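You operate a simulated robot arm through the tools that you are given. There is no shell and no other tool. Be economical: measure what you need, move in short steps, check, and stop when the job is done.

Carry out the task below with a simulated two-armed robot. There is one attempt and no reset: what you move stays moved.

JOB
Crane 1 shows OVERLOAD: set the load down, free the grab, press RESET and raise the grab.
Fine: the load goes back into its frame; leave the power on, and cranes 1 and 2, their trolleys and the other containers where they are.

It is judged by the outcome, as a careful person would: the job done as asked, and still so three seconds after it is handed in. It fails if anything else is knocked over, pushed out of place, dropped, spilled or broken.

ROBOT AND FRAMES
Two 7-joint arms with two-finger parallel grippers on one trunk, on a base that drives. Base frame: it is fixed to the floor where the robot stands at the start and does not move with it; the origin is under the middle of the robot, x ahead of it, y to its left, z up. Units: mm, degrees, N and s.
The left shoulder is at the start at [50, 187, 1035], the right one opposite. With the tool pointing down near the work surface each hand reaches from about 100 to 660 mm from the robot's upright axis, wherever it stands, measured 20 degrees to its own side. Places, roughly: blue container [1500, 0, 750]; blue latch [800, -4600, 900]; gantry crane one [1500, -300, 1000]; gantry crane two [1300, -4300, 1000]; grab of crane one [1500, -500, 1000]; grab of crane two [1300, -4700, 1000]; green container [1500, -250, 750]; grey container [1500, -250, 750]; lock lever of crane two [600, -4600, 800]; lock switch of crane one [600, 0, 800]; orange container [1250, -250, 750]; power switch of crane one [600, 200, 800]; red container [1250, -250, 750]; red lorry [1500, 0, 750]; reset button [600, 100, 800]; teal container [1250, -500, 750]. Payload 3.43 kg a hand.
Tool frame (each hand has its own): the origin (TCP) lies between the finger pads and is the grasp point; the fingertips stand 30 mm ahead of it; z points along the fingers, y is the line along which they close. The gripper opens to 94 mm. The fingers are 28 mm wide and 10 mm thick; the gripper's body (50 by 96 mm) begins 55 mm behind the TCP.
Orientation is that of the tool frame in the base frame, as a unit quaternion [w, x, y, z]. With the fingers straight down and closing along the base's y, the tool's x points along the base's -x, its y along +y and its z along -z.

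CONTROLS
- The arms move only by the tool jog_arm. It takes "left_rows", "right_rows" or both (then of equal length, played together; a hand with none holds still); each is one flat list of numbers, 7 for each row, row after row: the turn, a rotation vector about the tool's x, y, z in degrees, then the shift along the tool's x, y, z in cm, then the opening, from 0 (shut) to 1 (fully open). In form: [ax, ay, az, x, y, z, fingers, ax, ay, az, x, y, z, fingers, ...]. A call has 1 to 8 rows; each row is the pose to reach, as a shift and turn from the pose commanded when the call began, along the tool's axes at that moment. Each row takes 0.2 s and may step no farther than 50 mm and 8.6 degrees from the row before; otherwise, or with a gripper value out of range, the whole call is refused. A pose out of reach is approached as far as the arm can. The call stops where the force on the tool passes 40 N (or 10 N more than at its start, if that is more) or the arm is blocked; 0.2 s more then pass. Each finger travels about 153 mm/s and halts on what it meets, pressing with about 33 N; the grip force reading is that of the motor and also rises with nothing between the fingers. The clock runs only during rows and for 0.2 s after the last one: add rows that repeat a pose to give the fingers time. It gives the time, the measured TCP pose, the force on the tool (base axes), the opening and the grip force at its end, in the units of the frame above (readings bear some noise), with the torque about the TCP (base axes, N m) and any sound that the robot's microphone picked up, and new pictures: "views" is both (left out), scene, wrist or none (wrist: the cameras of the hands that moved).
- Cameras (640 x 400 px; columns grow to the right, rows downward): "scene" is now at [146.7, -29.4, 1215.9]; the picture's right is [-0.23, -0.97, 0.00], its down [-0.31, 0.07, -0.95] and it looks along [0.92, -0.22, -0.32] (base axes); focal length 260 px, centre (320, 200). "left" rides on the left gripper at [76, -14, -102] in its tool frame; the picture's right is [0.18, 0.98, 0.00], its down [-0.75, 0.14, -0.64] and it looks along [-0.63, 0.12, 0.77] (tool axes); focal length 243 px, centre (320, 200). "right" rides on the right gripper at [76, 14, -102] in its tool frame; the picture's right is [-0.18, 0.98, 0.00], its down [-0.75, -0.14, -0.64] and it looks along [-0.63, -0.12, 0.77] (tool axes); focal length 243 px, centre (320, 200). There is no depth. A picture from a camera that has moved, and an enlarged one, comes with that camera's place and axes in the base frame and with its lens. The place of the scene camera against the robot may be out by one fixed shift of up to 12 mm in any direction.
- lift_body(by): slides the trunk up (or, below 0, down) by that many mm; the arms and the scene camera ride with it, the base frame stays. It gives what a move gives, with no picture.
- roll_base(legs): drives the robot by 1 to 6 legs, each [ahead, left, turn to the left] in mm, mm and degrees, along the robot's own axes; the way and the turn of a leg run together, so that a leg with both is an arc; at most 1500 mm and 180 degrees a leg. The arms and the cameras ride along, it lands a little off, and it stops where it bumps. It gives what a move gives, and a new picture of the scene camera.
- head_to(pan, tilt): turns the head with the scene camera to pan (to the left, within 80 degrees either way) and tilt (down, from -29 to 69), counted from straight ahead of the robot. It gives what a move gives, and a new picture of the scene camera.
- zoom(camera, box): a new picture of the part [left, top, right, bottom] of that camera's present view, enlarged. No time passes.
- sign_off(): hands the job in; it is judged then, once.

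Go step by step. Nothing tells you exact positions but the pictures and the camera data: compare them with the known pose of the tool, close in by small moves and look again before you grip or let go. The budget is 120 turns and 260 pictures, counting those below and the enlarged ones. Unless the task says otherwise, let go and move clear before handing in, and close with one line.

The tools are called after "Request:" by a JSON object that holds its "op" and its "data". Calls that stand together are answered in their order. jog_arm: Moves the arms, as the interface text tells. Its arguments: {"type":"object","properties":{"left_rows":{"type":"array","items":{"type":"number"}},"right_rows":{"type":"array","items":{"type":"number"}},"views":{"type":"string","enum":["both","scene","wrist","none"]}},"required":[]} The other tools are called the same way: lift_body (by) slides the trunk up or down; roll_base (legs) drives the base; head_to (pan, tilt) turns the head that bears the scene camera; zoom (camera, box) takes an enlarged picture of a part of a camera's view; sign_off () hands the job in.

At the start:

```text
clock: 0.0
left_position: [420.1, 112.9, 1070.0]
left_tool_rot: [0.0, 0.0, 1.0, -0.001]
left_force: [-0.3, -0.6, 0.3]
left_wrist_torque: [0.0, -0.03, -0.01]
left_width: 94.0
left_gripper_force: 0.1
right_position: [364.9, -172.1, 1126.5]
right_tool_rot: [0.0, 0.001, 1.0, 0.001]
right_force: [0.0, 0.1, -0.3]
right_wrist_torque: [0.04, 0.0, 0.0]
right_width: 94.2
right_gripper_force: 0.1
trunk travel left (down, up): [-250.0, 182.0]
robot x, y, heading: [-2.1, 2.8, -0.0]
head pan, tilt: [-13.5, 18.5]
```

scene: 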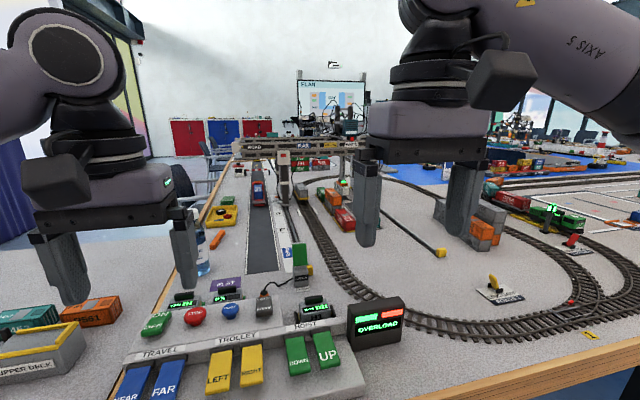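
right: 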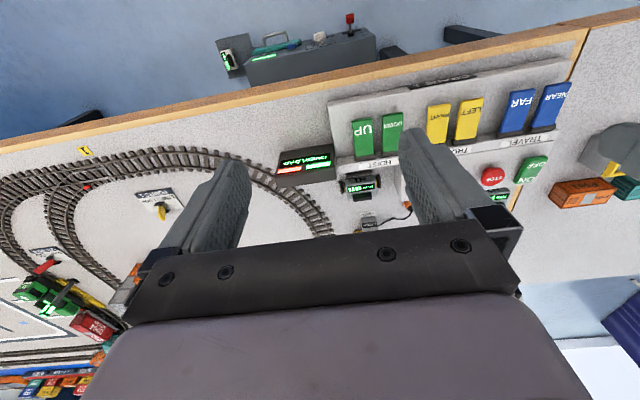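
left: 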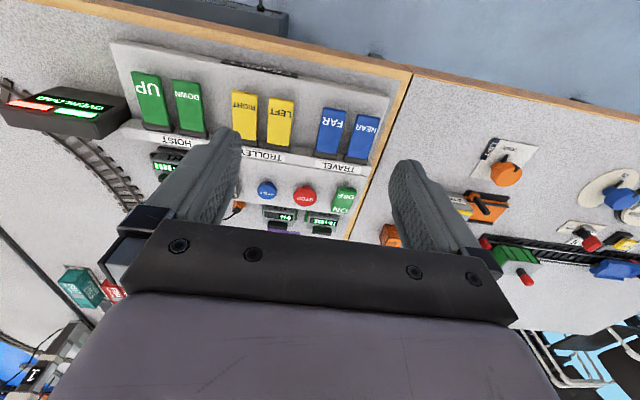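

I see a control panel ahead (TRAVEL, TROLLEY, HOIST levers, ON/STOP/blue button) and the OVERLOAD display. First I take closer looks at the panel and the crane.

Request:
{"op": "zoom", "data": {"camera": "scene", "box": [100, 230, 420, 400]}}

Request:
{"op": "zoom", "data": {"camera": "scene", "box": [200, 120, 380, 290]}}

Request:
{"op": "zoom", "data": {"camera": "left", "box": [100, 30, 420, 250]}}

```text
2.00 times, centred on (260, 315) of scene
camera zoom: at [146.7, -29.4, 1215.9], right [-0.23, -0.97, 0.0], down [-0.31, 0.07, -0.95], along [0.92, -0.22, -0.32], focal length 520 px, centre (440, -30)
```

zoom: 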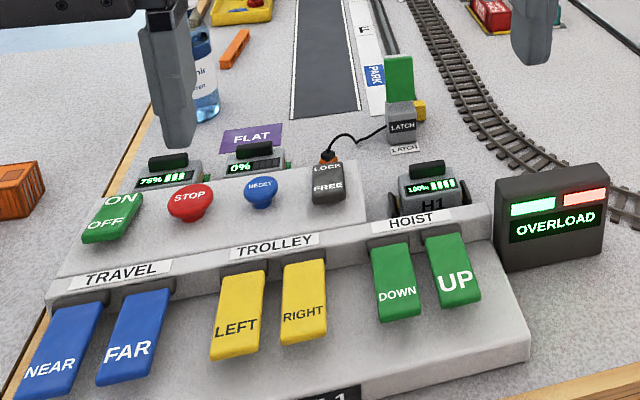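

```text
2.35 times, centred on (290, 205) of scene
camera zoom: at [146.7, -29.4, 1215.9], right [-0.23, -0.97, 0.0], down [-0.31, 0.07, -0.95], along [0.92, -0.22, -0.32], focal length 612 px, centre (391, 188)
```

zoom: 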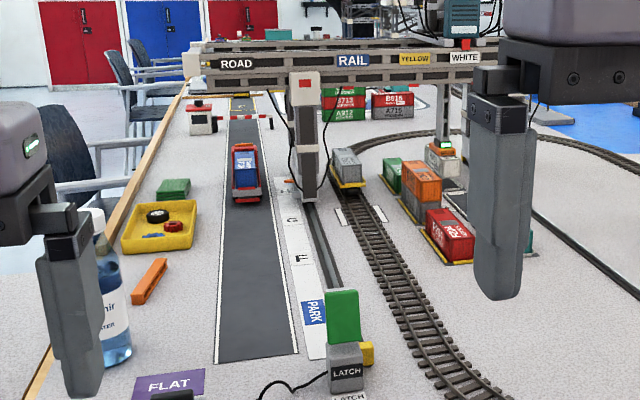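

```text
1.82 times, centred on (260, 140) of left
camera zoom: at [343.6, 98.4, 1173.1], right [-0.18, 0.98, 0.0], down [0.75, 0.14, 0.64], along [0.63, 0.12, -0.77], focal length 441 px, centre (429, 309)
```

zoom: 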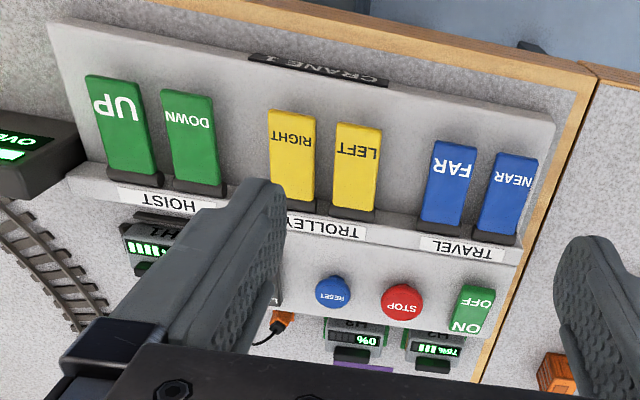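

The arms cover part of the view, so I spread both hands outward and look at the crane again.

Request:
{"op": "jog_arm", "data": {"left_rows": [0, 0, 0, 0, 4.5, 0, 1, 0, 0, 0, 0, 9, 0, 1, 0, 0, 0, 0, 13.5, 0, 1, 0, 0, 0, 0, 18, 0, 1], "right_rows": [0, 0, 0, 0, -4.5, 0, 1, 0, 0, 0, 0, -9, 0, 1, 0, 0, 0, 0, -13.5, 0, 1, 0, 0, 0, 0, -18, 0, 1], "views": "scene"}}

Request:
{"op": "zoom", "data": {"camera": "scene", "box": [280, 110, 440, 210]}}

Request:
{"op": "zoom", "data": {"camera": "scene", "box": [360, 140, 520, 240]}}

```text
clock: 1.0
left_position: [417.6, 295.2, 1070.4]
left_tool_rot: [0.001, 0.001, 1.0, 0.0]
left_force: [1.1, -0.4, 0.5]
left_wrist_torque: [0.02, 0.03, 0.03]
left_width: 94.3
left_gripper_force: 0.0
right_position: [365.9, -354.8, 1126.5]
right_tool_rot: [0.002, 0.0, 1.0, 0.002]
right_force: [-0.3, 0.5, 0.0]
right_wrist_torque: [-0.01, 0.0, -0.03]
right_width: 94.1
right_gripper_force: 0.2
trunk travel left (down, up): [-250.0, 182.0]
robot x, y, heading: [-0.6, 2.3, -0.0]
head pan, tilt: [-13.5, 18.5]
camera scene: at [146.4, -29.4, 1216.0], right [-0.23, -0.97, 0.0], down [-0.31, 0.07, -0.95], along [0.92, -0.22, -0.32], focal length 260 px, centre (320, 200)
```

scene: 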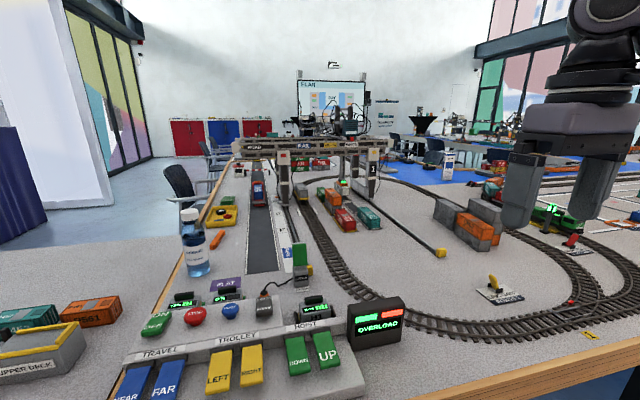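

```text
4.00 times, centred on (360, 160) of scene
camera zoom: at [146.4, -29.4, 1216.0], right [-0.23, -0.97, 0.0], down [-0.31, 0.07, -0.95], along [0.92, -0.22, -0.32], focal length 1040 px, centre (160, 360)
```

zoom: 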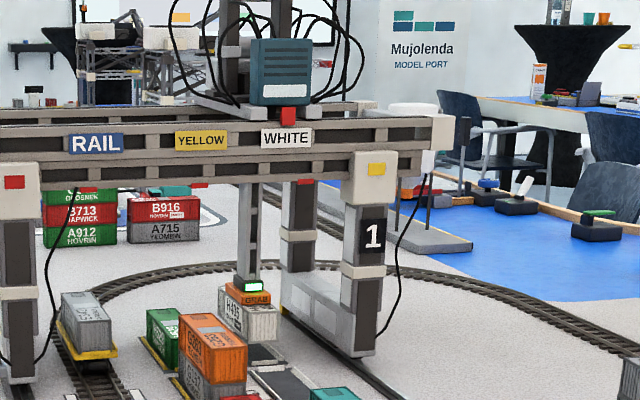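

```text
4.00 times, centred on (440, 190) of scene
camera zoom: at [146.4, -29.4, 1216.0], right [-0.23, -0.97, 0.0], down [-0.31, 0.07, -0.95], along [0.92, -0.22, -0.32], focal length 1040 px, centre (-160, 240)
```

zoom: 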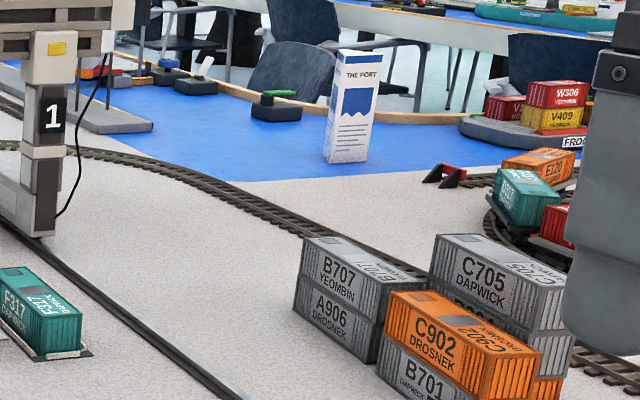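

The grab hangs over the white lane, holding a white container just above its frame. I now read the panel more closely.

Request:
{"op": "zoom", "data": {"camera": "scene", "box": [220, 240, 350, 320]}}

Request:
{"op": "zoom", "data": {"camera": "scene", "box": [120, 280, 420, 400]}}

Request:
{"op": "zoom", "data": {"camera": "scene", "box": [325, 170, 365, 210]}}

Request:
{"op": "zoom", "data": {"camera": "left", "box": [0, 0, 320, 240]}}

```text
4.92 times, centred on (285, 280) of scene
camera zoom: at [146.4, -29.4, 1216.0], right [-0.23, -0.97, 0.0], down [-0.31, 0.07, -0.95], along [0.92, -0.22, -0.32], focal length 1280 px, centre (492, -194)
```

zoom: 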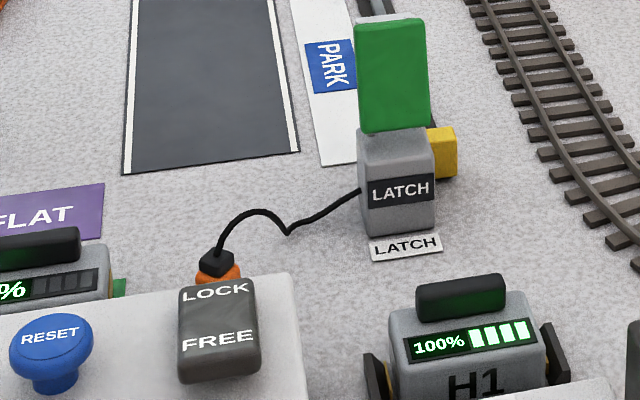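

```text
2.13 times, centred on (270, 340) of scene
camera zoom: at [146.4, -29.4, 1216.0], right [-0.23, -0.97, 0.0], down [-0.31, 0.07, -0.95], along [0.92, -0.22, -0.32], focal length 554 px, centre (427, -99)
```

zoom: 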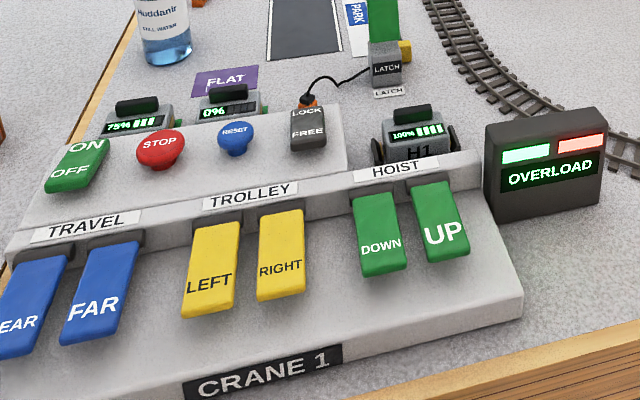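

```text
10.00 times, centred on (345, 190) of scene
camera zoom: at [146.4, -29.4, 1216.0], right [-0.23, -0.97, 0.0], down [-0.31, 0.07, -0.95], along [0.92, -0.22, -0.32], focal length 2599 px, centre (70, 300)
```

zoom: 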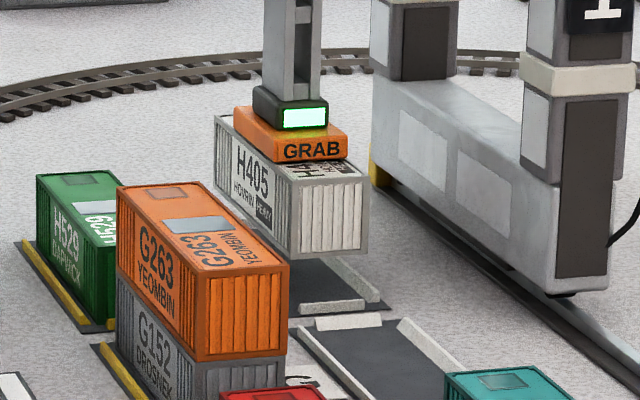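

```text
1.67 times, centred on (160, 120) of left
camera zoom: at [341.2, 281.1, 1173.0], right [-0.18, 0.98, 0.0], down [0.75, 0.14, 0.64], along [0.63, 0.12, -0.77], focal length 404 px, centre (587, 333)
```

zoom: 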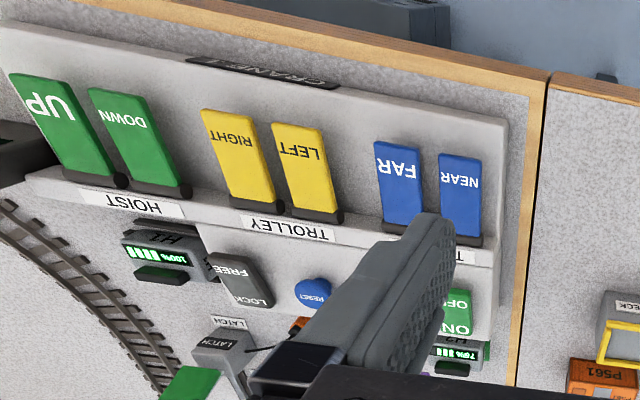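

The load H405 hangs a little above its frame. By triangulation HOIST DOWN is near [538, -85, 750] and RESET near [621, 53, 828], so I bring the closed right hand above DOWN for a better look.

Request:
{"op": "jog_arm", "data": {"right_rows": [0, 0, 0, -2.1, 3.3, 2.4, 0, 0, 0, 0, -4.2, 6.6, 4.8, 0, 0, 0, 0, -6.3, 9.9, 7.2, 0, 0, 0, 0, -8.4, 13.2, 9.6, 0, 0, 0, 0, -10.5, 16.5, 12, 0, 0, 0, 0, -12.6, 19.8, 14.4, 0, 0, 0, 0, -14.7, 23.1, 16.8, 0, 0, 0, 0, -17, 26.8, 19.4, 0]}}

```text
refused: row 8 steps farther than a row can; nothing moved
```

Request:
{"op": "jog_arm", "data": {"right_rows": [0, 0, 0, -2.1, 3.3, 2.4, 0, 0, 0, 0, -4.2, 6.6, 4.8, 0, 0, 0, 0, -6.3, 9.9, 7.2, 0, 0, 0, 0, -8.4, 13.2, 9.6, 0, 0, 0, 0, -10.5, 16.5, 12, 0, 0, 0, 0, -12.6, 19.8, 14.4, 0, 0, 0, 0, -14.7, 23.1, 16.8, 0, 0, 0, 0, -16.8, 26.4, 19.2, 0]}}

```text
clock: 2.8
left_position: [417.5, 294.8, 1070.1]
left_tool_rot: [0.0, 0.0, 1.0, 0.0]
left_force: [0.7, -0.4, 0.5]
left_wrist_torque: [-0.02, 0.01, 0.0]
left_width: 94.2
left_gripper_force: 0.1
right_position: [532.3, -85.8, 936.7]
right_tool_rot: [0.001, 0.0, 1.0, 0.001]
right_force: [-1.0, 0.2, -0.1]
right_wrist_torque: [0.01, 0.0, 0.02]
right_width: 0.0
right_gripper_force: 32.6
trunk travel left (down, up): [-250.0, 182.0]
robot x, y, heading: [1.8, -5.2, 0.0]
head pan, tilt: [-13.5, 18.5]
camera scene: at [146.9, -29.1, 1215.9], right [-0.23, -0.97, 0.0], down [-0.31, 0.07, -0.95], along [0.92, -0.22, -0.32], focal length 260 px, centre (320, 200)
camera right: at [455.5, -72.1, 1039.2], right [0.19, 0.98, 0.0], down [0.75, -0.14, 0.64], along [0.63, -0.12, -0.77], focal length 243 px, centre (320, 200)
```

scene: 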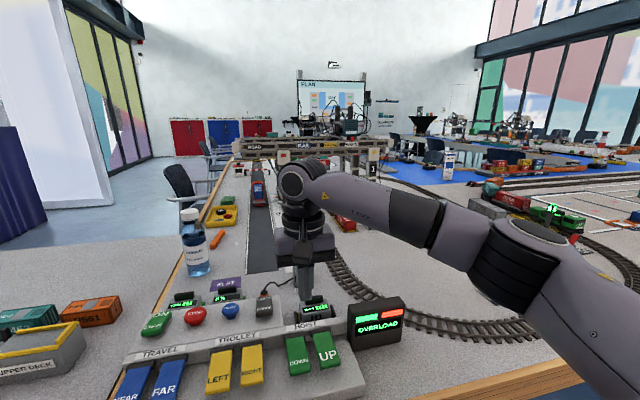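
right: 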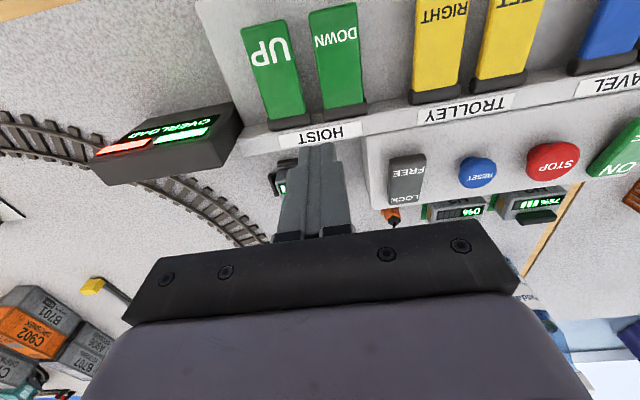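

Refined with the wrist view: DOWN free end ≈[485, -66, 808], UP ≈[477, -121, 808], lock switch ≈[617, -14, 835], RESET ≈[617, 56, 834]. I move to just above DOWN.

Request:
{"op": "jog_arm", "data": {"right_rows": [0, 0, 0, 2.3, 1, 1.5, 0, 0, 0, 0, 4.6, 2, 3, 0, 0, 0, 0, 4.6, 2, 6.2, 0]}}

Request:
{"op": "zoom", "data": {"camera": "right", "box": [200, 0, 520, 200]}}

Request:
{"op": "zoom", "data": {"camera": "scene", "box": [300, 150, 400, 220]}}

```text
clock: 3.6
left_position: [416.8, 293.5, 1071.2]
left_tool_rot: [0.0, 0.0, 1.0, 0.0]
left_force: [-0.1, -1.5, -0.1]
left_wrist_torque: [0.01, 0.03, 0.03]
left_width: 94.0
left_gripper_force: 0.1
right_position: [487.9, -67.7, 873.9]
right_tool_rot: [0.0, 0.002, 1.0, 0.001]
right_force: [-0.5, -0.6, -0.9]
right_wrist_torque: [-0.04, -0.01, -0.01]
right_width: 0.1
right_gripper_force: 33.2
trunk travel left (down, up): [-250.0, 182.0]
robot x, y, heading: [-6.8, 4.1, -0.0]
head pan, tilt: [-13.5, 18.5]
camera scene: at [146.8, -29.5, 1216.0], right [-0.23, -0.97, 0.0], down [-0.31, 0.07, -0.95], along [0.92, -0.22, -0.32], focal length 260 px, centre (320, 200)
camera right: at [410.6, -52.9, 977.2], right [0.19, 0.98, 0.0], down [0.75, -0.14, 0.64], along [0.63, -0.12, -0.77], focal length 243 px, centre (320, 200)
```

scene: 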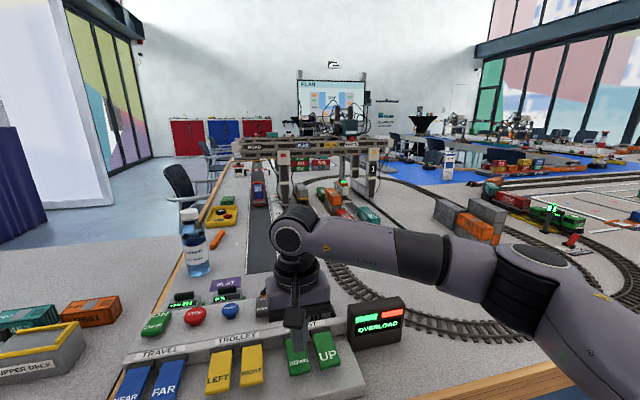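
right: 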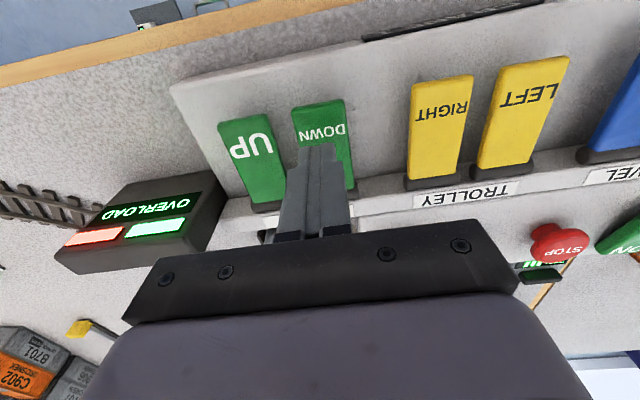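

```text
2.00 times, centred on (360, 100) of right
camera zoom: at [410.6, -52.9, 977.2], right [0.19, 0.98, 0.0], down [0.75, -0.14, 0.64], along [0.63, -0.12, -0.77], focal length 485 px, centre (240, 400)
```

zoom: 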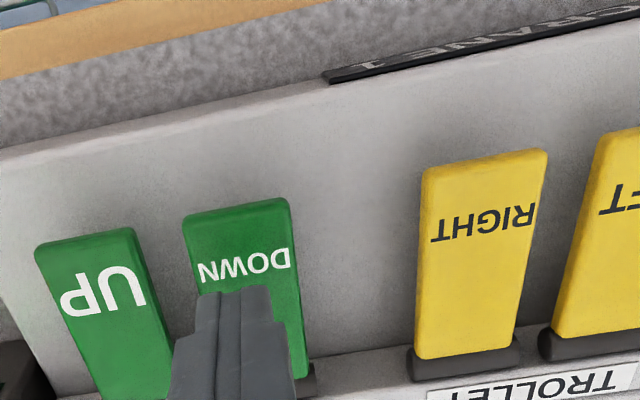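

```text
5.71 times, centred on (350, 185) of scene
camera zoom: at [146.8, -29.5, 1216.0], right [-0.23, -0.97, 0.0], down [-0.31, 0.07, -0.95], along [0.92, -0.22, -0.32], focal length 1485 px, centre (149, 286)
```

zoom: 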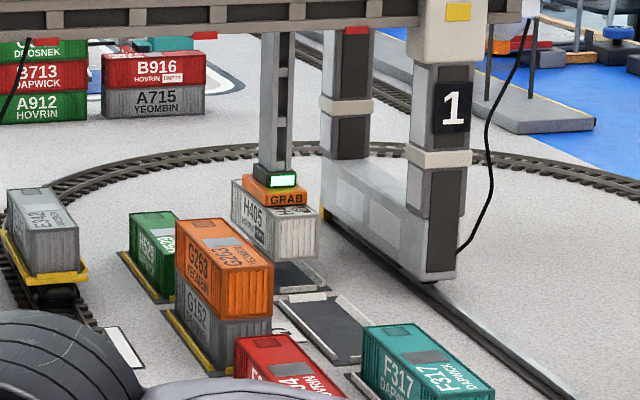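

The tip is above the DOWN label with about 35 mm to go, and the load is visible past the arm. I descend gently to contact.

Request:
{"op": "jog_arm", "data": {"right_rows": [0, 0, 0, 0, 0, 2, 0, 0, 0, 0, 0, 0, 3, 0, 0, 0, 0, 0, 0, 3.5, 0]}}

Request:
{"op": "zoom", "data": {"camera": "scene", "box": [300, 150, 400, 220]}}

```text
clock: 4.4
left_position: [415.9, 295.1, 1071.3]
left_tool_rot: [-0.001, 0.0, 1.0, 0.0]
left_force: [-0.3, 0.0, 0.1]
left_wrist_torque: [-0.01, 0.0, -0.01]
left_width: 94.0
left_gripper_force: 0.1
right_position: [488.0, -67.8, 839.8]
right_tool_rot: [0.001, 0.001, 1.0, 0.001]
right_force: [0.1, -1.0, 7.4]
right_wrist_torque: [0.0, -0.09, -0.05]
right_width: 0.1
right_gripper_force: 32.9
trunk travel left (down, up): [-250.0, 182.0]
robot x, y, heading: [0.6, -2.0, 0.0]
head pan, tilt: [-13.5, 18.5]
camera scene: at [146.1, -29.4, 1216.2], right [-0.23, -0.97, 0.0], down [-0.31, 0.07, -0.95], along [0.92, -0.22, -0.32], focal length 260 px, centre (320, 200)
camera right: at [410.1, -53.6, 942.8], right [0.19, 0.98, 0.0], down [0.75, -0.14, 0.64], along [0.63, -0.12, -0.77], focal length 243 px, centre (320, 200)
```

scene: 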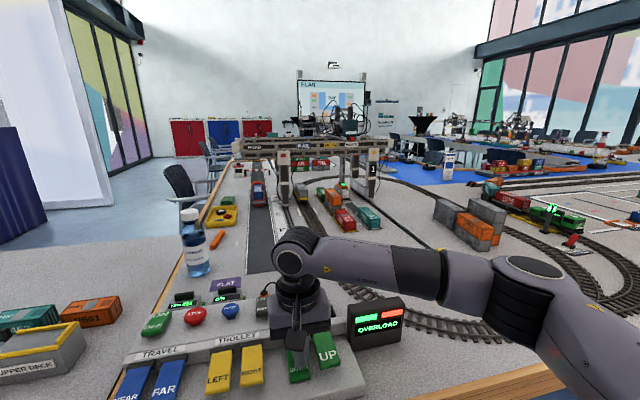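
right: 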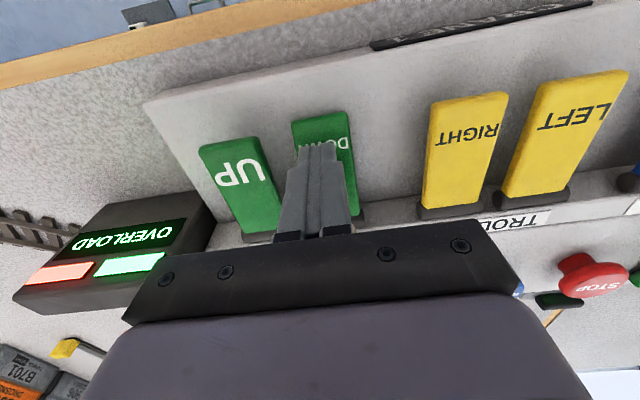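

```text
5.71 times, centred on (350, 185) of scene
camera zoom: at [146.1, -29.4, 1216.2], right [-0.23, -0.97, 0.0], down [-0.31, 0.07, -0.95], along [0.92, -0.22, -0.32], focal length 1485 px, centre (149, 286)
```

zoom: 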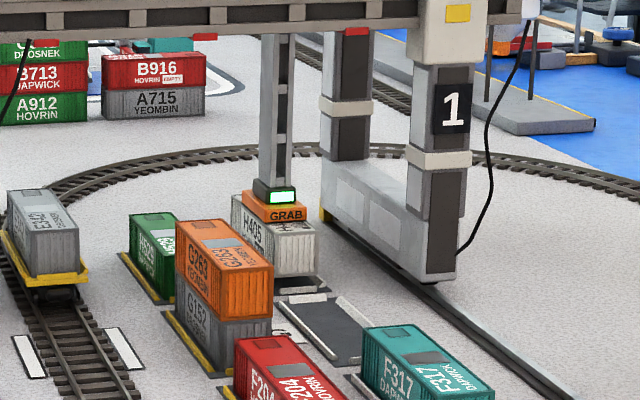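

Contact works: the load came down visibly and is still moving. I hold for a moment and look again.

Request:
{"op": "jog_arm", "data": {"right_rows": [0, 0, 0, 0, 0, 0, 0], "views": "scene"}}

Request:
{"op": "zoom", "data": {"camera": "scene", "box": [320, 165, 370, 205]}}

```text
clock: 4.8
left_position: [418.0, 294.9, 1071.1]
left_tool_rot: [0.0, 0.0, 1.0, 0.0]
left_force: [0.5, 0.3, -0.5]
left_wrist_torque: [0.0, 0.04, 0.01]
left_width: 94.1
left_gripper_force: 0.0
right_position: [487.9, -68.0, 840.3]
right_tool_rot: [0.0, 0.001, 1.0, 0.0]
right_force: [0.8, 1.1, 7.9]
right_wrist_torque: [0.03, -0.16, 0.01]
right_width: 0.0
right_gripper_force: 33.0
trunk travel left (down, up): [-250.0, 182.0]
robot x, y, heading: [0.8, -0.1, 0.0]
head pan, tilt: [-13.5, 18.5]
camera scene: at [146.1, -29.3, 1216.1], right [-0.23, -0.97, 0.0], down [-0.31, 0.07, -0.95], along [0.92, -0.22, -0.32], focal length 260 px, centre (320, 200)
```

scene: 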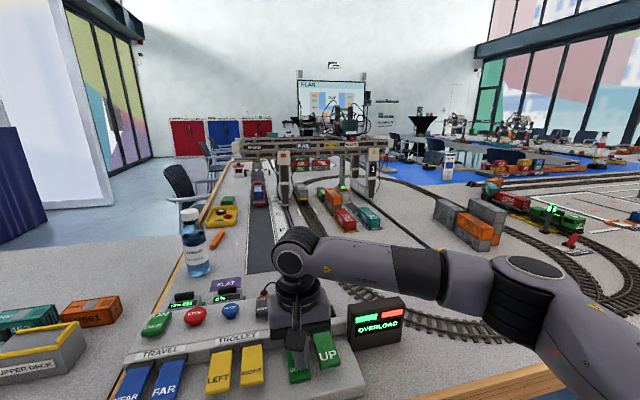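

```text
10.00 times, centred on (345, 185) of scene
camera zoom: at [146.1, -29.3, 1216.1], right [-0.23, -0.97, 0.0], down [-0.31, 0.07, -0.95], along [0.92, -0.22, -0.32], focal length 2599 px, centre (70, 350)
```

zoom: 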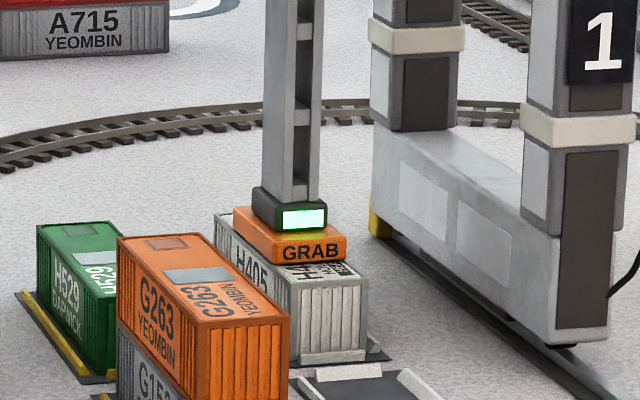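

The load looks seated in its frame. I hold one beat longer to see whether it still moves.

Request:
{"op": "jog_arm", "data": {"right_rows": [0, 0, 0, 0, 0, 0, 0, 0, 0, 0, 0, 0, 0, 0], "views": "none"}}

Request:
{"op": "zoom", "data": {"camera": "scene", "box": [320, 165, 370, 205]}}

Request:
{"op": "zoom", "data": {"camera": "scene", "box": [240, 230, 420, 350]}}

```text
clock: 5.4
left_position: [417.0, 294.8, 1071.0]
left_tool_rot: [0.0, 0.0, 1.0, 0.0]
left_force: [0.8, 0.2, 0.0]
left_wrist_torque: [-0.01, 0.0, -0.02]
left_width: 94.0
left_gripper_force: 0.2
right_position: [488.1, -68.9, 839.0]
right_tool_rot: [0.002, 0.001, 1.0, 0.0]
right_force: [1.2, 0.3, 10.2]
right_wrist_torque: [0.09, -0.17, 0.02]
right_width: 0.3
right_gripper_force: 32.6
trunk travel left (down, up): [-250.0, 182.0]
robot x, y, heading: [-1.3, 1.0, -0.0]
head pan, tilt: [-13.5, 18.5]
```

```text
10.00 times, centred on (345, 185) of scene
camera zoom: at [146.0, -29.2, 1216.1], right [-0.23, -0.97, 0.0], down [-0.31, 0.07, -0.95], along [0.92, -0.22, -0.32], focal length 2599 px, centre (70, 350)
```

zoom: 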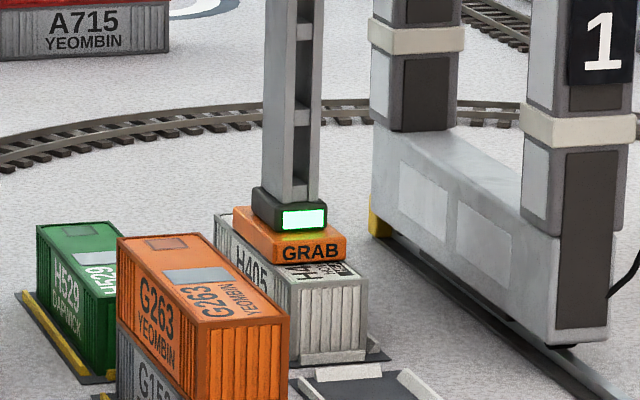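

```text
3.33 times, centred on (330, 290) of scene
camera zoom: at [146.0, -29.2, 1216.1], right [-0.23, -0.97, 0.0], down [-0.31, 0.07, -0.95], along [0.92, -0.22, -0.32], focal length 866 px, centre (287, -100)
```

zoom: 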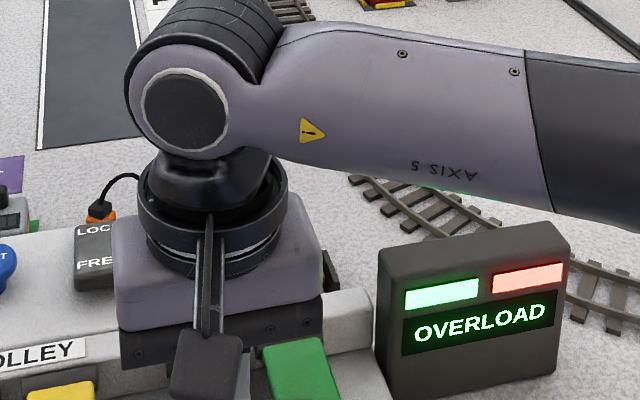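

The load rests in its frame and no longer moves. I release DOWN and move above the FREE end of the lock switch.

Request:
{"op": "jog_arm", "data": {"right_rows": [0, 0, 0, 0, 0, -4, 0, 0, 0, 0, 0, 0, -8, 0, 0, 0, 0, -3.5, 1.8, -9, 0, 0, 0, 0, -7, 3.6, -9, 0, 0, 0, 0, -10.5, 5.4, -9, 0]}}

Request:
{"op": "zoom", "data": {"camera": "right", "box": [200, 60, 520, 260]}}

Request:
{"op": "zoom", "data": {"camera": "scene", "box": [200, 220, 360, 330]}}

```text
clock: 6.6
left_position: [418.9, 293.6, 1070.1]
left_tool_rot: [0.0, 0.0, 1.0, 0.0]
left_force: [0.6, -2.0, -0.4]
left_wrist_torque: [0.09, 0.07, 0.0]
left_width: 94.2
left_gripper_force: 0.0
right_position: [584.8, -19.7, 927.3]
right_tool_rot: [0.001, -0.001, 1.0, 0.001]
right_force: [0.5, -0.1, -0.4]
right_wrist_torque: [0.03, 0.03, -0.01]
right_width: 0.0
right_gripper_force: 33.3
right hand out of reach, approached as far as the arm can: row 5
trunk travel left (down, up): [-250.0, 182.0]
robot x, y, heading: [1.4, -2.4, 0.0]
head pan, tilt: [-13.5, 18.5]
camera scene: at [147.2, -30.7, 1215.8], right [-0.23, -0.97, 0.0], down [-0.31, 0.08, -0.95], along [0.92, -0.22, -0.32], focal length 260 px, centre (320, 200)
camera right: at [506.1, -5.9, 1030.8], right [0.18, 0.98, 0.0], down [0.75, -0.14, 0.64], along [0.63, -0.12, -0.77], focal length 243 px, centre (320, 200)
```

scene: 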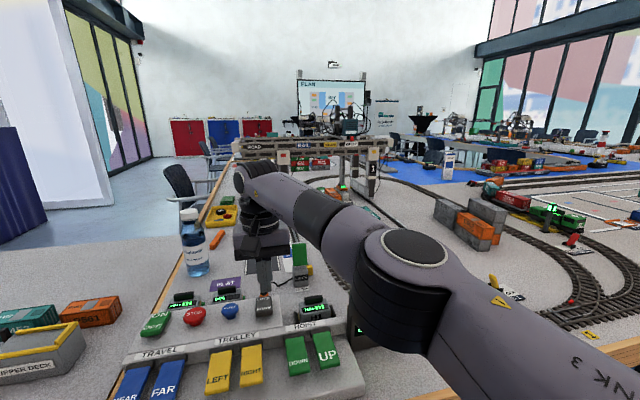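
right: 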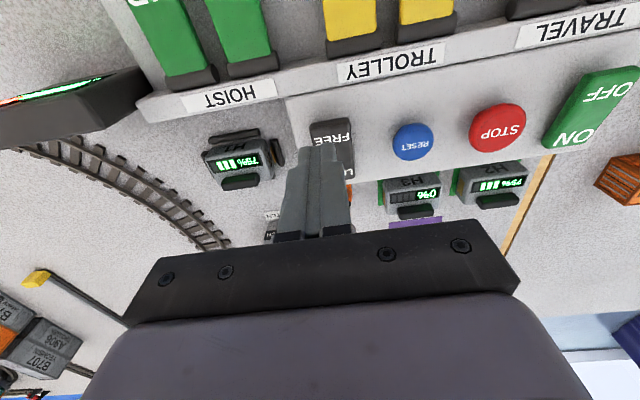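

```text
2.00 times, centred on (360, 160) of right
camera zoom: at [506.1, -5.9, 1030.8], right [0.18, 0.98, 0.0], down [0.75, -0.14, 0.64], along [0.63, -0.12, -0.77], focal length 485 px, centre (240, 280)
```

zoom: 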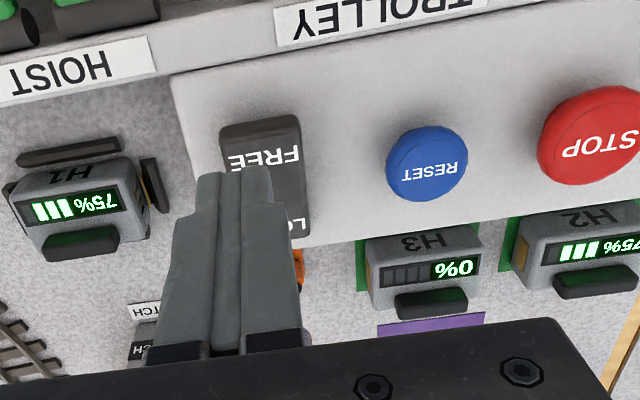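

```text
3.64 times, centred on (280, 275) of scene
camera zoom: at [147.2, -30.7, 1215.8], right [-0.23, -0.97, 0.0], down [-0.31, 0.08, -0.95], along [0.92, -0.22, -0.32], focal length 945 px, centre (466, -73)
```

zoom: 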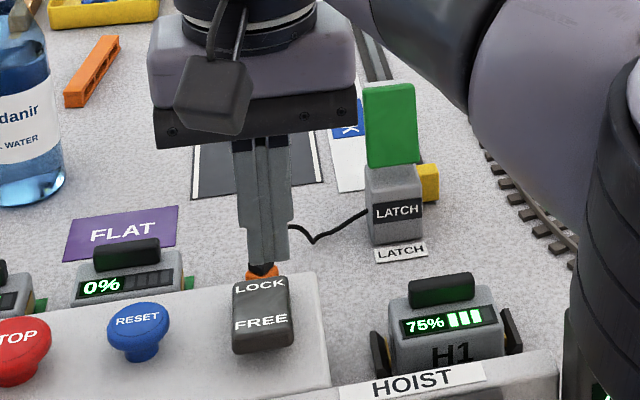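

The H1 battery now reads 75 %, so I must keep hoisting short. The lock switch is just at the edge of reach, so I roll the base 60 mm ahead with the hand well above the panel.

Request:
{"op": "roll_base", "data": {"legs": [[60, 0, 0]]}}

Request:
{"op": "zoom", "data": {"camera": "right", "box": [200, 60, 520, 260]}}

```text
clock: 7.6
left_position: [453.2, 312.1, 1070.3]
left_tool_rot: [0.0, -0.01, 1.0, -0.001]
left_force: [-0.7, 0.4, -0.5]
left_wrist_torque: [-0.11, -0.09, 0.02]
left_width: 94.1
left_gripper_force: 0.1
right_position: [623.8, 2.7, 927.4]
right_tool_rot: [0.001, -0.009, 1.0, -0.001]
right_force: [1.3, 1.1, -0.3]
right_wrist_torque: [-0.11, 0.02, 0.02]
right_width: 0.0
right_gripper_force: 33.0
trunk travel left (down, up): [-250.0, 182.0]
robot x, y, heading: [42.5, 9.0, 1.3]
head pan, tilt: [-13.5, 18.5]
stopped in leg 1: the robot was blocked; the commanded pose is now the measured one
camera scene: at [188.2, -16.4, 1216.2], right [-0.21, -0.98, 0.0], down [-0.31, 0.07, -0.95], along [0.93, -0.2, -0.32], focal length 260 px, centre (320, 200)
```

scene: 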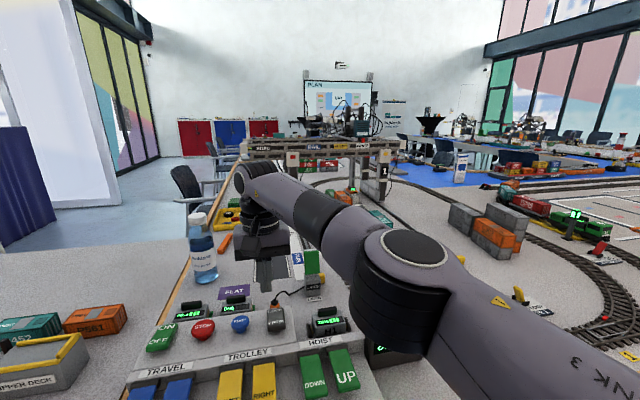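

```text
2.00 times, centred on (360, 160) of right
camera zoom: at [547.3, 15.0, 1031.2], right [0.17, 0.99, 0.0], down [0.76, -0.13, 0.64], along [0.63, -0.11, -0.77], focal length 485 px, centre (240, 280)
```

zoom: 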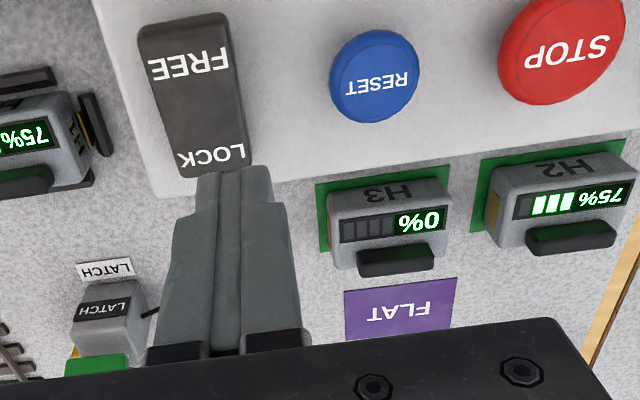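

The base touched the table at 42 mm and stopped, but everything still stands and the switch is now in reach. FREE measures ≈[600, -14]; I move over it and press gently.

Request:
{"op": "jog_arm", "data": {"right_rows": [0, 0, 0, 2.4, -1.7, 1, 0, 0, 0, 0, 2.4, -1.7, 4.5, 0], "views": "wrist"}}

Request:
{"op": "zoom", "data": {"camera": "scene", "box": [230, 260, 350, 350]}}

```text
clock: 8.2
left_position: [453.9, 309.8, 1068.6]
left_tool_rot: [-0.001, -0.009, 1.0, 0.001]
left_force: [-0.8, -0.4, -1.0]
left_wrist_torque: [-0.05, -0.12, 0.0]
left_width: 94.1
left_gripper_force: 0.0
right_position: [604.7, -19.8, 882.8]
right_tool_rot: [0.0, -0.007, 1.0, 0.001]
right_force: [1.8, 1.0, 0.2]
right_wrist_torque: [-0.13, 0.19, -0.01]
right_width: 0.1
right_gripper_force: 33.0
trunk travel left (down, up): [-250.0, 182.0]
robot x, y, heading: [44.2, 6.7, 1.2]
head pan, tilt: [-13.5, 18.5]
camera right: at [526.1, -7.5, 987.0], right [0.17, 0.99, 0.0], down [0.76, -0.13, 0.64], along [0.63, -0.11, -0.77], focal length 243 px, centre (320, 200)
```

right: 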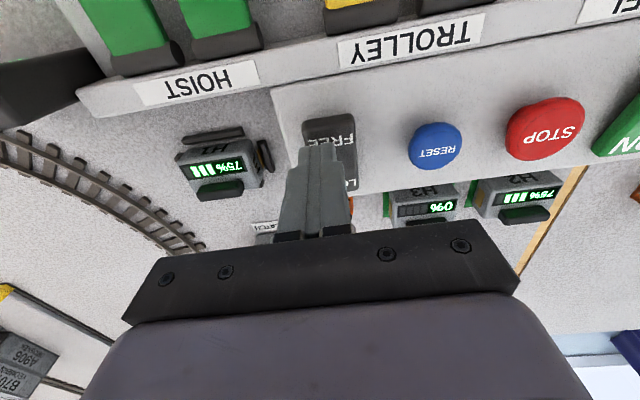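

```text
4.44 times, centred on (290, 305) of scene
camera zoom: at [190.2, -20.3, 1215.8], right [-0.21, -0.98, 0.0], down [-0.31, 0.07, -0.95], along [0.93, -0.2, -0.32], focal length 1155 px, centre (453, -267)
```

zoom: 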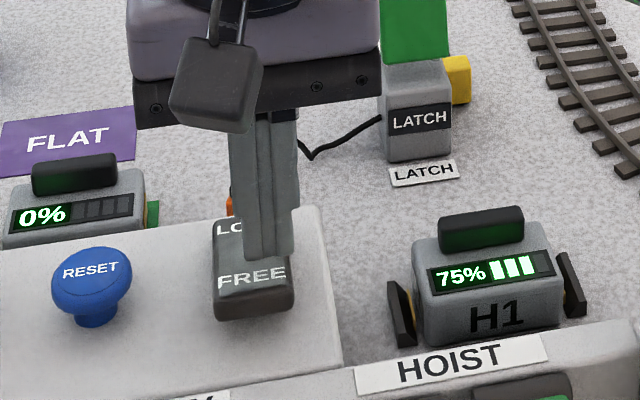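

The tip is slightly right of the switch centre; I correct by 6 mm and press down on FREE.

Request:
{"op": "jog_arm", "data": {"right_rows": [0, 0, 0, 0.7, 0.6, 0.5, 0, 0, 0, 0, 0.7, 0.6, 1.5, 0, 0, 0, 0, 0.7, 0.6, 2.2, 0, 0, 0, 0, 0.7, 0.6, 2.8, 0, 0, 0, 0, 0.7, 0.6, 3.3, 0], "views": "wrist"}}

Request:
{"op": "zoom", "data": {"camera": "scene", "box": [230, 240, 350, 330]}}

Request:
{"op": "zoom", "data": {"camera": "scene", "box": [330, 165, 380, 205]}}

```text
clock: 9.1
left_position: [450.2, 314.8, 1071.2]
left_tool_rot: [0.001, -0.013, 1.0, 0.001]
left_force: [-0.3, -0.5, 0.4]
left_wrist_torque: [0.0, -0.02, -0.02]
left_width: 94.3
left_gripper_force: 0.0
right_position: [596.0, -8.0, 869.0]
right_tool_rot: [0.007, -0.011, 1.0, 0.003]
right_force: [-6.2, -9.7, 20.8]
right_wrist_torque: [-0.23, -0.12, -0.14]
right_width: 0.0
right_gripper_force: 32.9
trunk travel left (down, up): [-250.0, 182.0]
robot x, y, heading: [42.1, 7.8, 1.4]
head pan, tilt: [-13.5, 18.5]
stopped in row 4 (right hand): the force on the tool passed its limit at 45 N (the readings are from after the stop); the commanded pose is now the measured one
camera right: at [517.6, 4.6, 970.9], right [0.16, 0.99, 0.01], down [0.75, -0.13, 0.65], along [0.65, -0.1, -0.76], focal length 243 px, centre (320, 200)
```

right: 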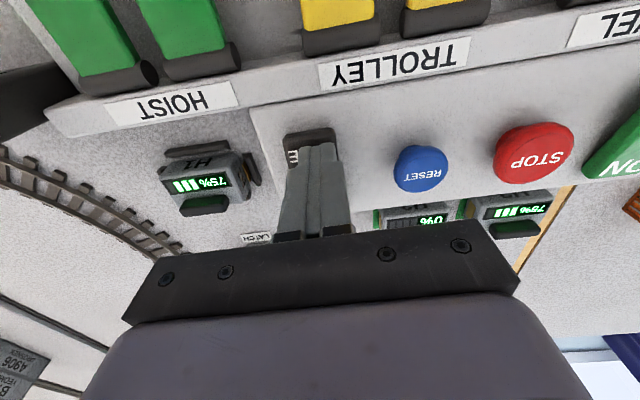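

```text
4.44 times, centred on (290, 285) of scene
camera zoom: at [187.0, -16.7, 1216.4], right [-0.21, -0.98, 0.0], down [-0.31, 0.07, -0.95], along [0.93, -0.2, -0.31], focal length 1155 px, centre (453, -178)
```

zoom: 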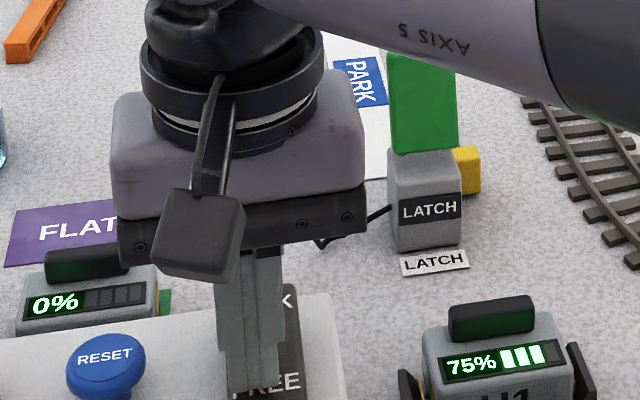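

```text
10.00 times, centred on (355, 185) of scene
camera zoom: at [187.0, -16.7, 1216.4], right [-0.21, -0.98, 0.0], down [-0.31, 0.07, -0.95], along [0.93, -0.2, -0.31], focal length 2599 px, centre (-30, 350)
```

zoom: 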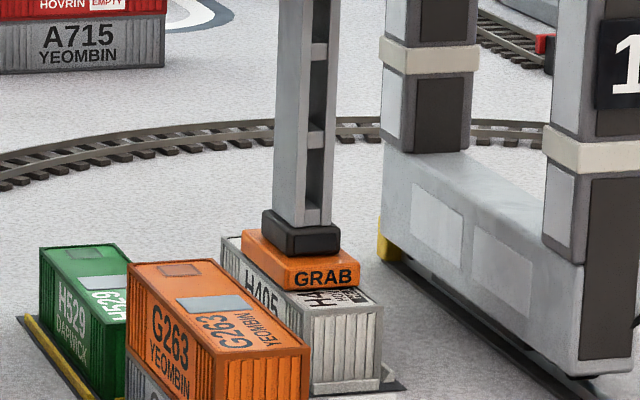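

The grab's light went out: it is freed. Next I lift off and move above RESET.

Request:
{"op": "jog_arm", "data": {"right_rows": [0, 0, 0, 0, 0, -3, 0, 0, 0, 0, 0, 0, -5, 0, 0, 0, 0, -1.2, 3, -5, 0, 0, 0, 0, -2.1, 6.3, -5, 0]}}

Request:
{"op": "zoom", "data": {"camera": "right", "box": [200, 60, 520, 260]}}

Request:
{"op": "zoom", "data": {"camera": "scene", "box": [200, 250, 360, 350]}}

```text
clock: 10.1
left_position: [451.7, 312.1, 1070.8]
left_tool_rot: [-0.001, -0.014, 1.0, 0.0]
left_force: [1.0, -0.4, -0.1]
left_wrist_torque: [0.0, 0.02, -0.01]
left_width: 94.0
left_gripper_force: 0.1
right_position: [609.3, 42.1, 916.5]
right_tool_rot: [0.006, -0.015, 1.0, 0.004]
right_force: [0.3, 0.2, 0.1]
right_wrist_torque: [0.04, -0.01, 0.0]
right_width: 0.0
right_gripper_force: 33.2
right hand out of reach, approached as far as the arm can: row 4
trunk travel left (down, up): [-250.0, 182.0]
robot x, y, heading: [42.3, 3.3, 2.0]
head pan, tilt: [-13.5, 18.5]
camera scene: at [189.9, -18.7, 1215.9], right [-0.21, -0.98, 0.0], down [-0.31, 0.07, -0.95], along [0.93, -0.2, -0.32], focal length 260 px, centre (320, 200)
camera right: at [531.1, 53.2, 1018.3], right [0.15, 0.99, 0.01], down [0.75, -0.12, 0.65], along [0.64, -0.09, -0.76], focal length 243 px, centre (320, 200)
```

scene: 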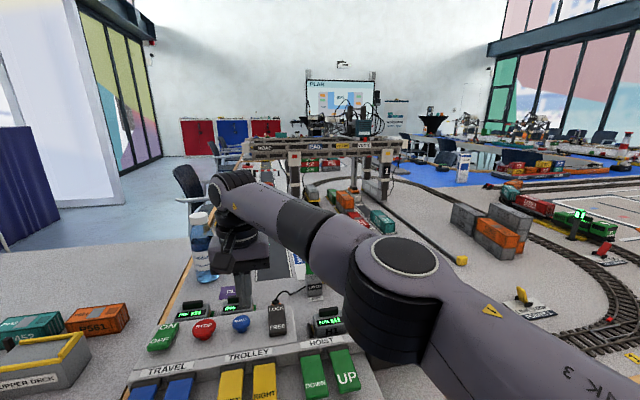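
right: 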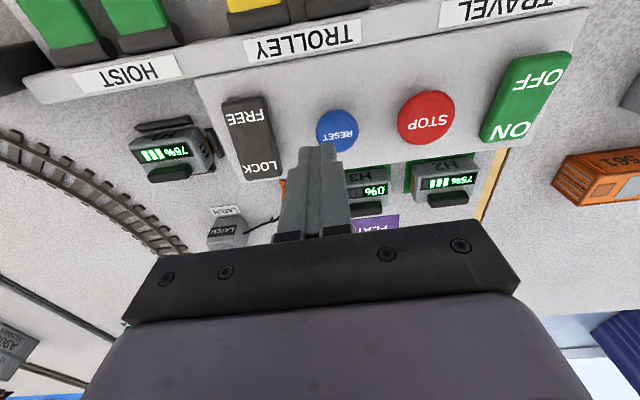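

```text
2.00 times, centred on (360, 160) of right
camera zoom: at [531.1, 53.2, 1018.3], right [0.15, 0.99, 0.01], down [0.75, -0.12, 0.65], along [0.64, -0.09, -0.76], focal length 485 px, centre (240, 280)
```

zoom: 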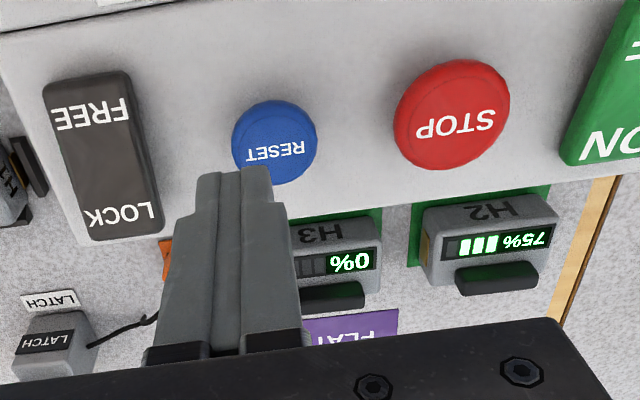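

```text
4.00 times, centred on (280, 300) of scene
camera zoom: at [189.9, -18.7, 1215.9], right [-0.21, -0.98, 0.0], down [-0.31, 0.07, -0.95], along [0.93, -0.2, -0.32], focal length 1040 px, centre (480, -200)
```

zoom: 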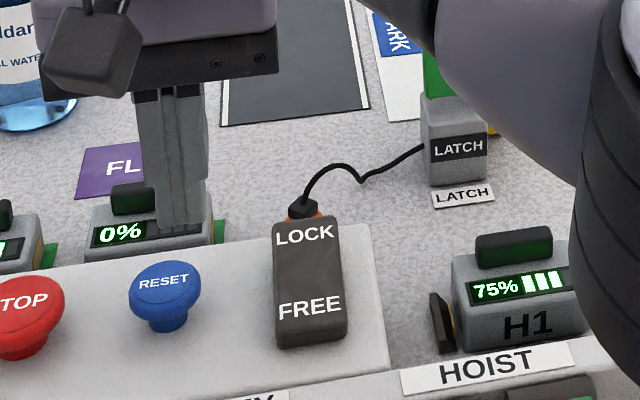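

RESET is at ≈[617, 57, 834], beyond the right hand's cross-body reach. I send the right hand back near UP and bring the closed left hand over RESET.

Request:
{"op": "jog_arm", "data": {"left_rows": [0, 0, 0, -2.0, -3.1, 1.8, 0, 0, 0, 0, -4.0, -6.2, 3.6, 0, 0, 0, 0, -6.0, -9.3, 5.4, 0, 0, 0, 0, -8, -12.4, 7.2, 0, 0, 0, 0, -10, -15.5, 9, 0, 0, 0, 0, -12, -18.6, 10.8, 0, 0, 0, 0, -14, -21.7, 12.6, 0, 0, 0, 0, -16, -24.8, 14.4, 0], "right_rows": [0, 0, 0, 2.2, -3.2, -1, 0, 0, 0, 0, 4.4, -6.4, -2, 0, 0, 0, 0, 6.6, -9.6, -2, 0, 0, 0, 0, 8.8, -12.8, -2, 0, 0, 0, 0, 11, -16, -2, 0, 0, 0, 0, 13.2, -17.5, -2, 0, 0, 0, 0, 13.2, -17.5, -2, 0, 0, 0, 0, 13.2, -17.5, -2, 0]}}

Request:
{"op": "zoom", "data": {"camera": "left", "box": [160, 60, 480, 260]}}

```text
clock: 11.9
left_position: [618.0, 68.9, 924.5]
left_tool_rot: [0.0, -0.012, 1.0, -0.001]
left_force: [0.5, 0.1, 0.6]
left_wrist_torque: [-0.03, 0.0, -0.02]
left_width: 0.4
left_gripper_force: 33.0
right_position: [483.0, -139.0, 929.7]
right_tool_rot: [0.006, -0.013, 1.0, 0.004]
right_force: [0.0, -0.1, 0.5]
right_wrist_torque: [0.0, 0.0, 0.02]
right_width: 0.0
right_gripper_force: 33.2
trunk travel left (down, up): [-250.0, 182.0]
robot x, y, heading: [41.1, 6.3, 1.7]
head pan, tilt: [-13.5, 18.5]
camera scene: at [189.6, -19.1, 1215.9], right [-0.21, -0.98, 0.0], down [-0.31, 0.07, -0.95], along [0.93, -0.2, -0.32], focal length 260 px, centre (320, 200)
camera right: at [404.6, -127.6, 1033.1], right [0.16, 0.99, 0.01], down [0.75, -0.13, 0.65], along [0.64, -0.1, -0.76], focal length 243 px, centre (320, 200)
camera left: at [543.6, 52.3, 1027.6], right [-0.21, 0.98, 0.0], down [0.75, 0.16, 0.64], along [0.63, 0.13, -0.77], focal length 243 px, centre (320, 200)
```

scene: 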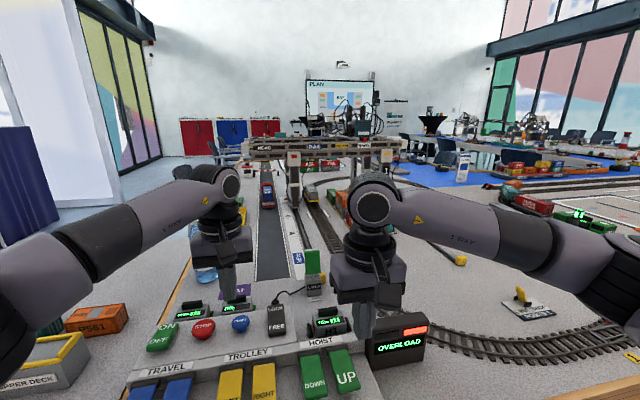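
right: 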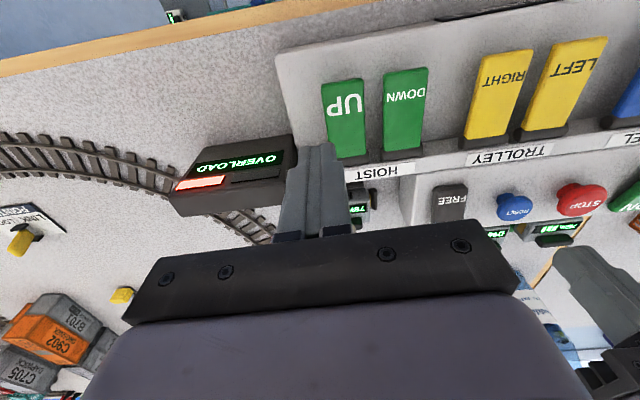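
left: 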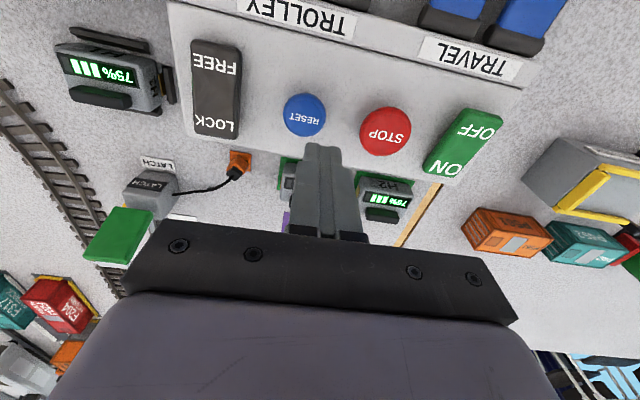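

```text
2.00 times, centred on (320, 160) of left
camera zoom: at [543.6, 52.3, 1027.6], right [-0.21, 0.98, 0.0], down [0.75, 0.16, 0.64], along [0.63, 0.13, -0.77], focal length 485 px, centre (320, 280)
```

zoom: 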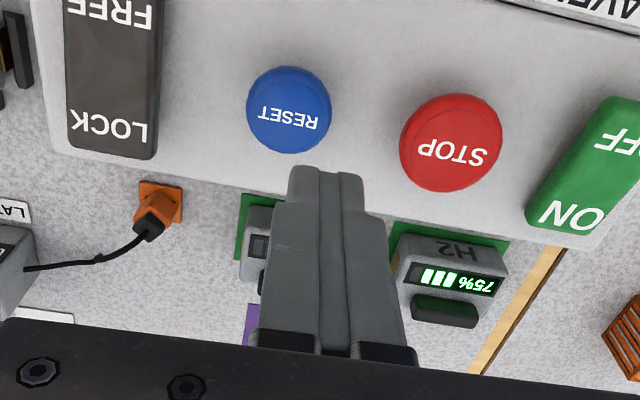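

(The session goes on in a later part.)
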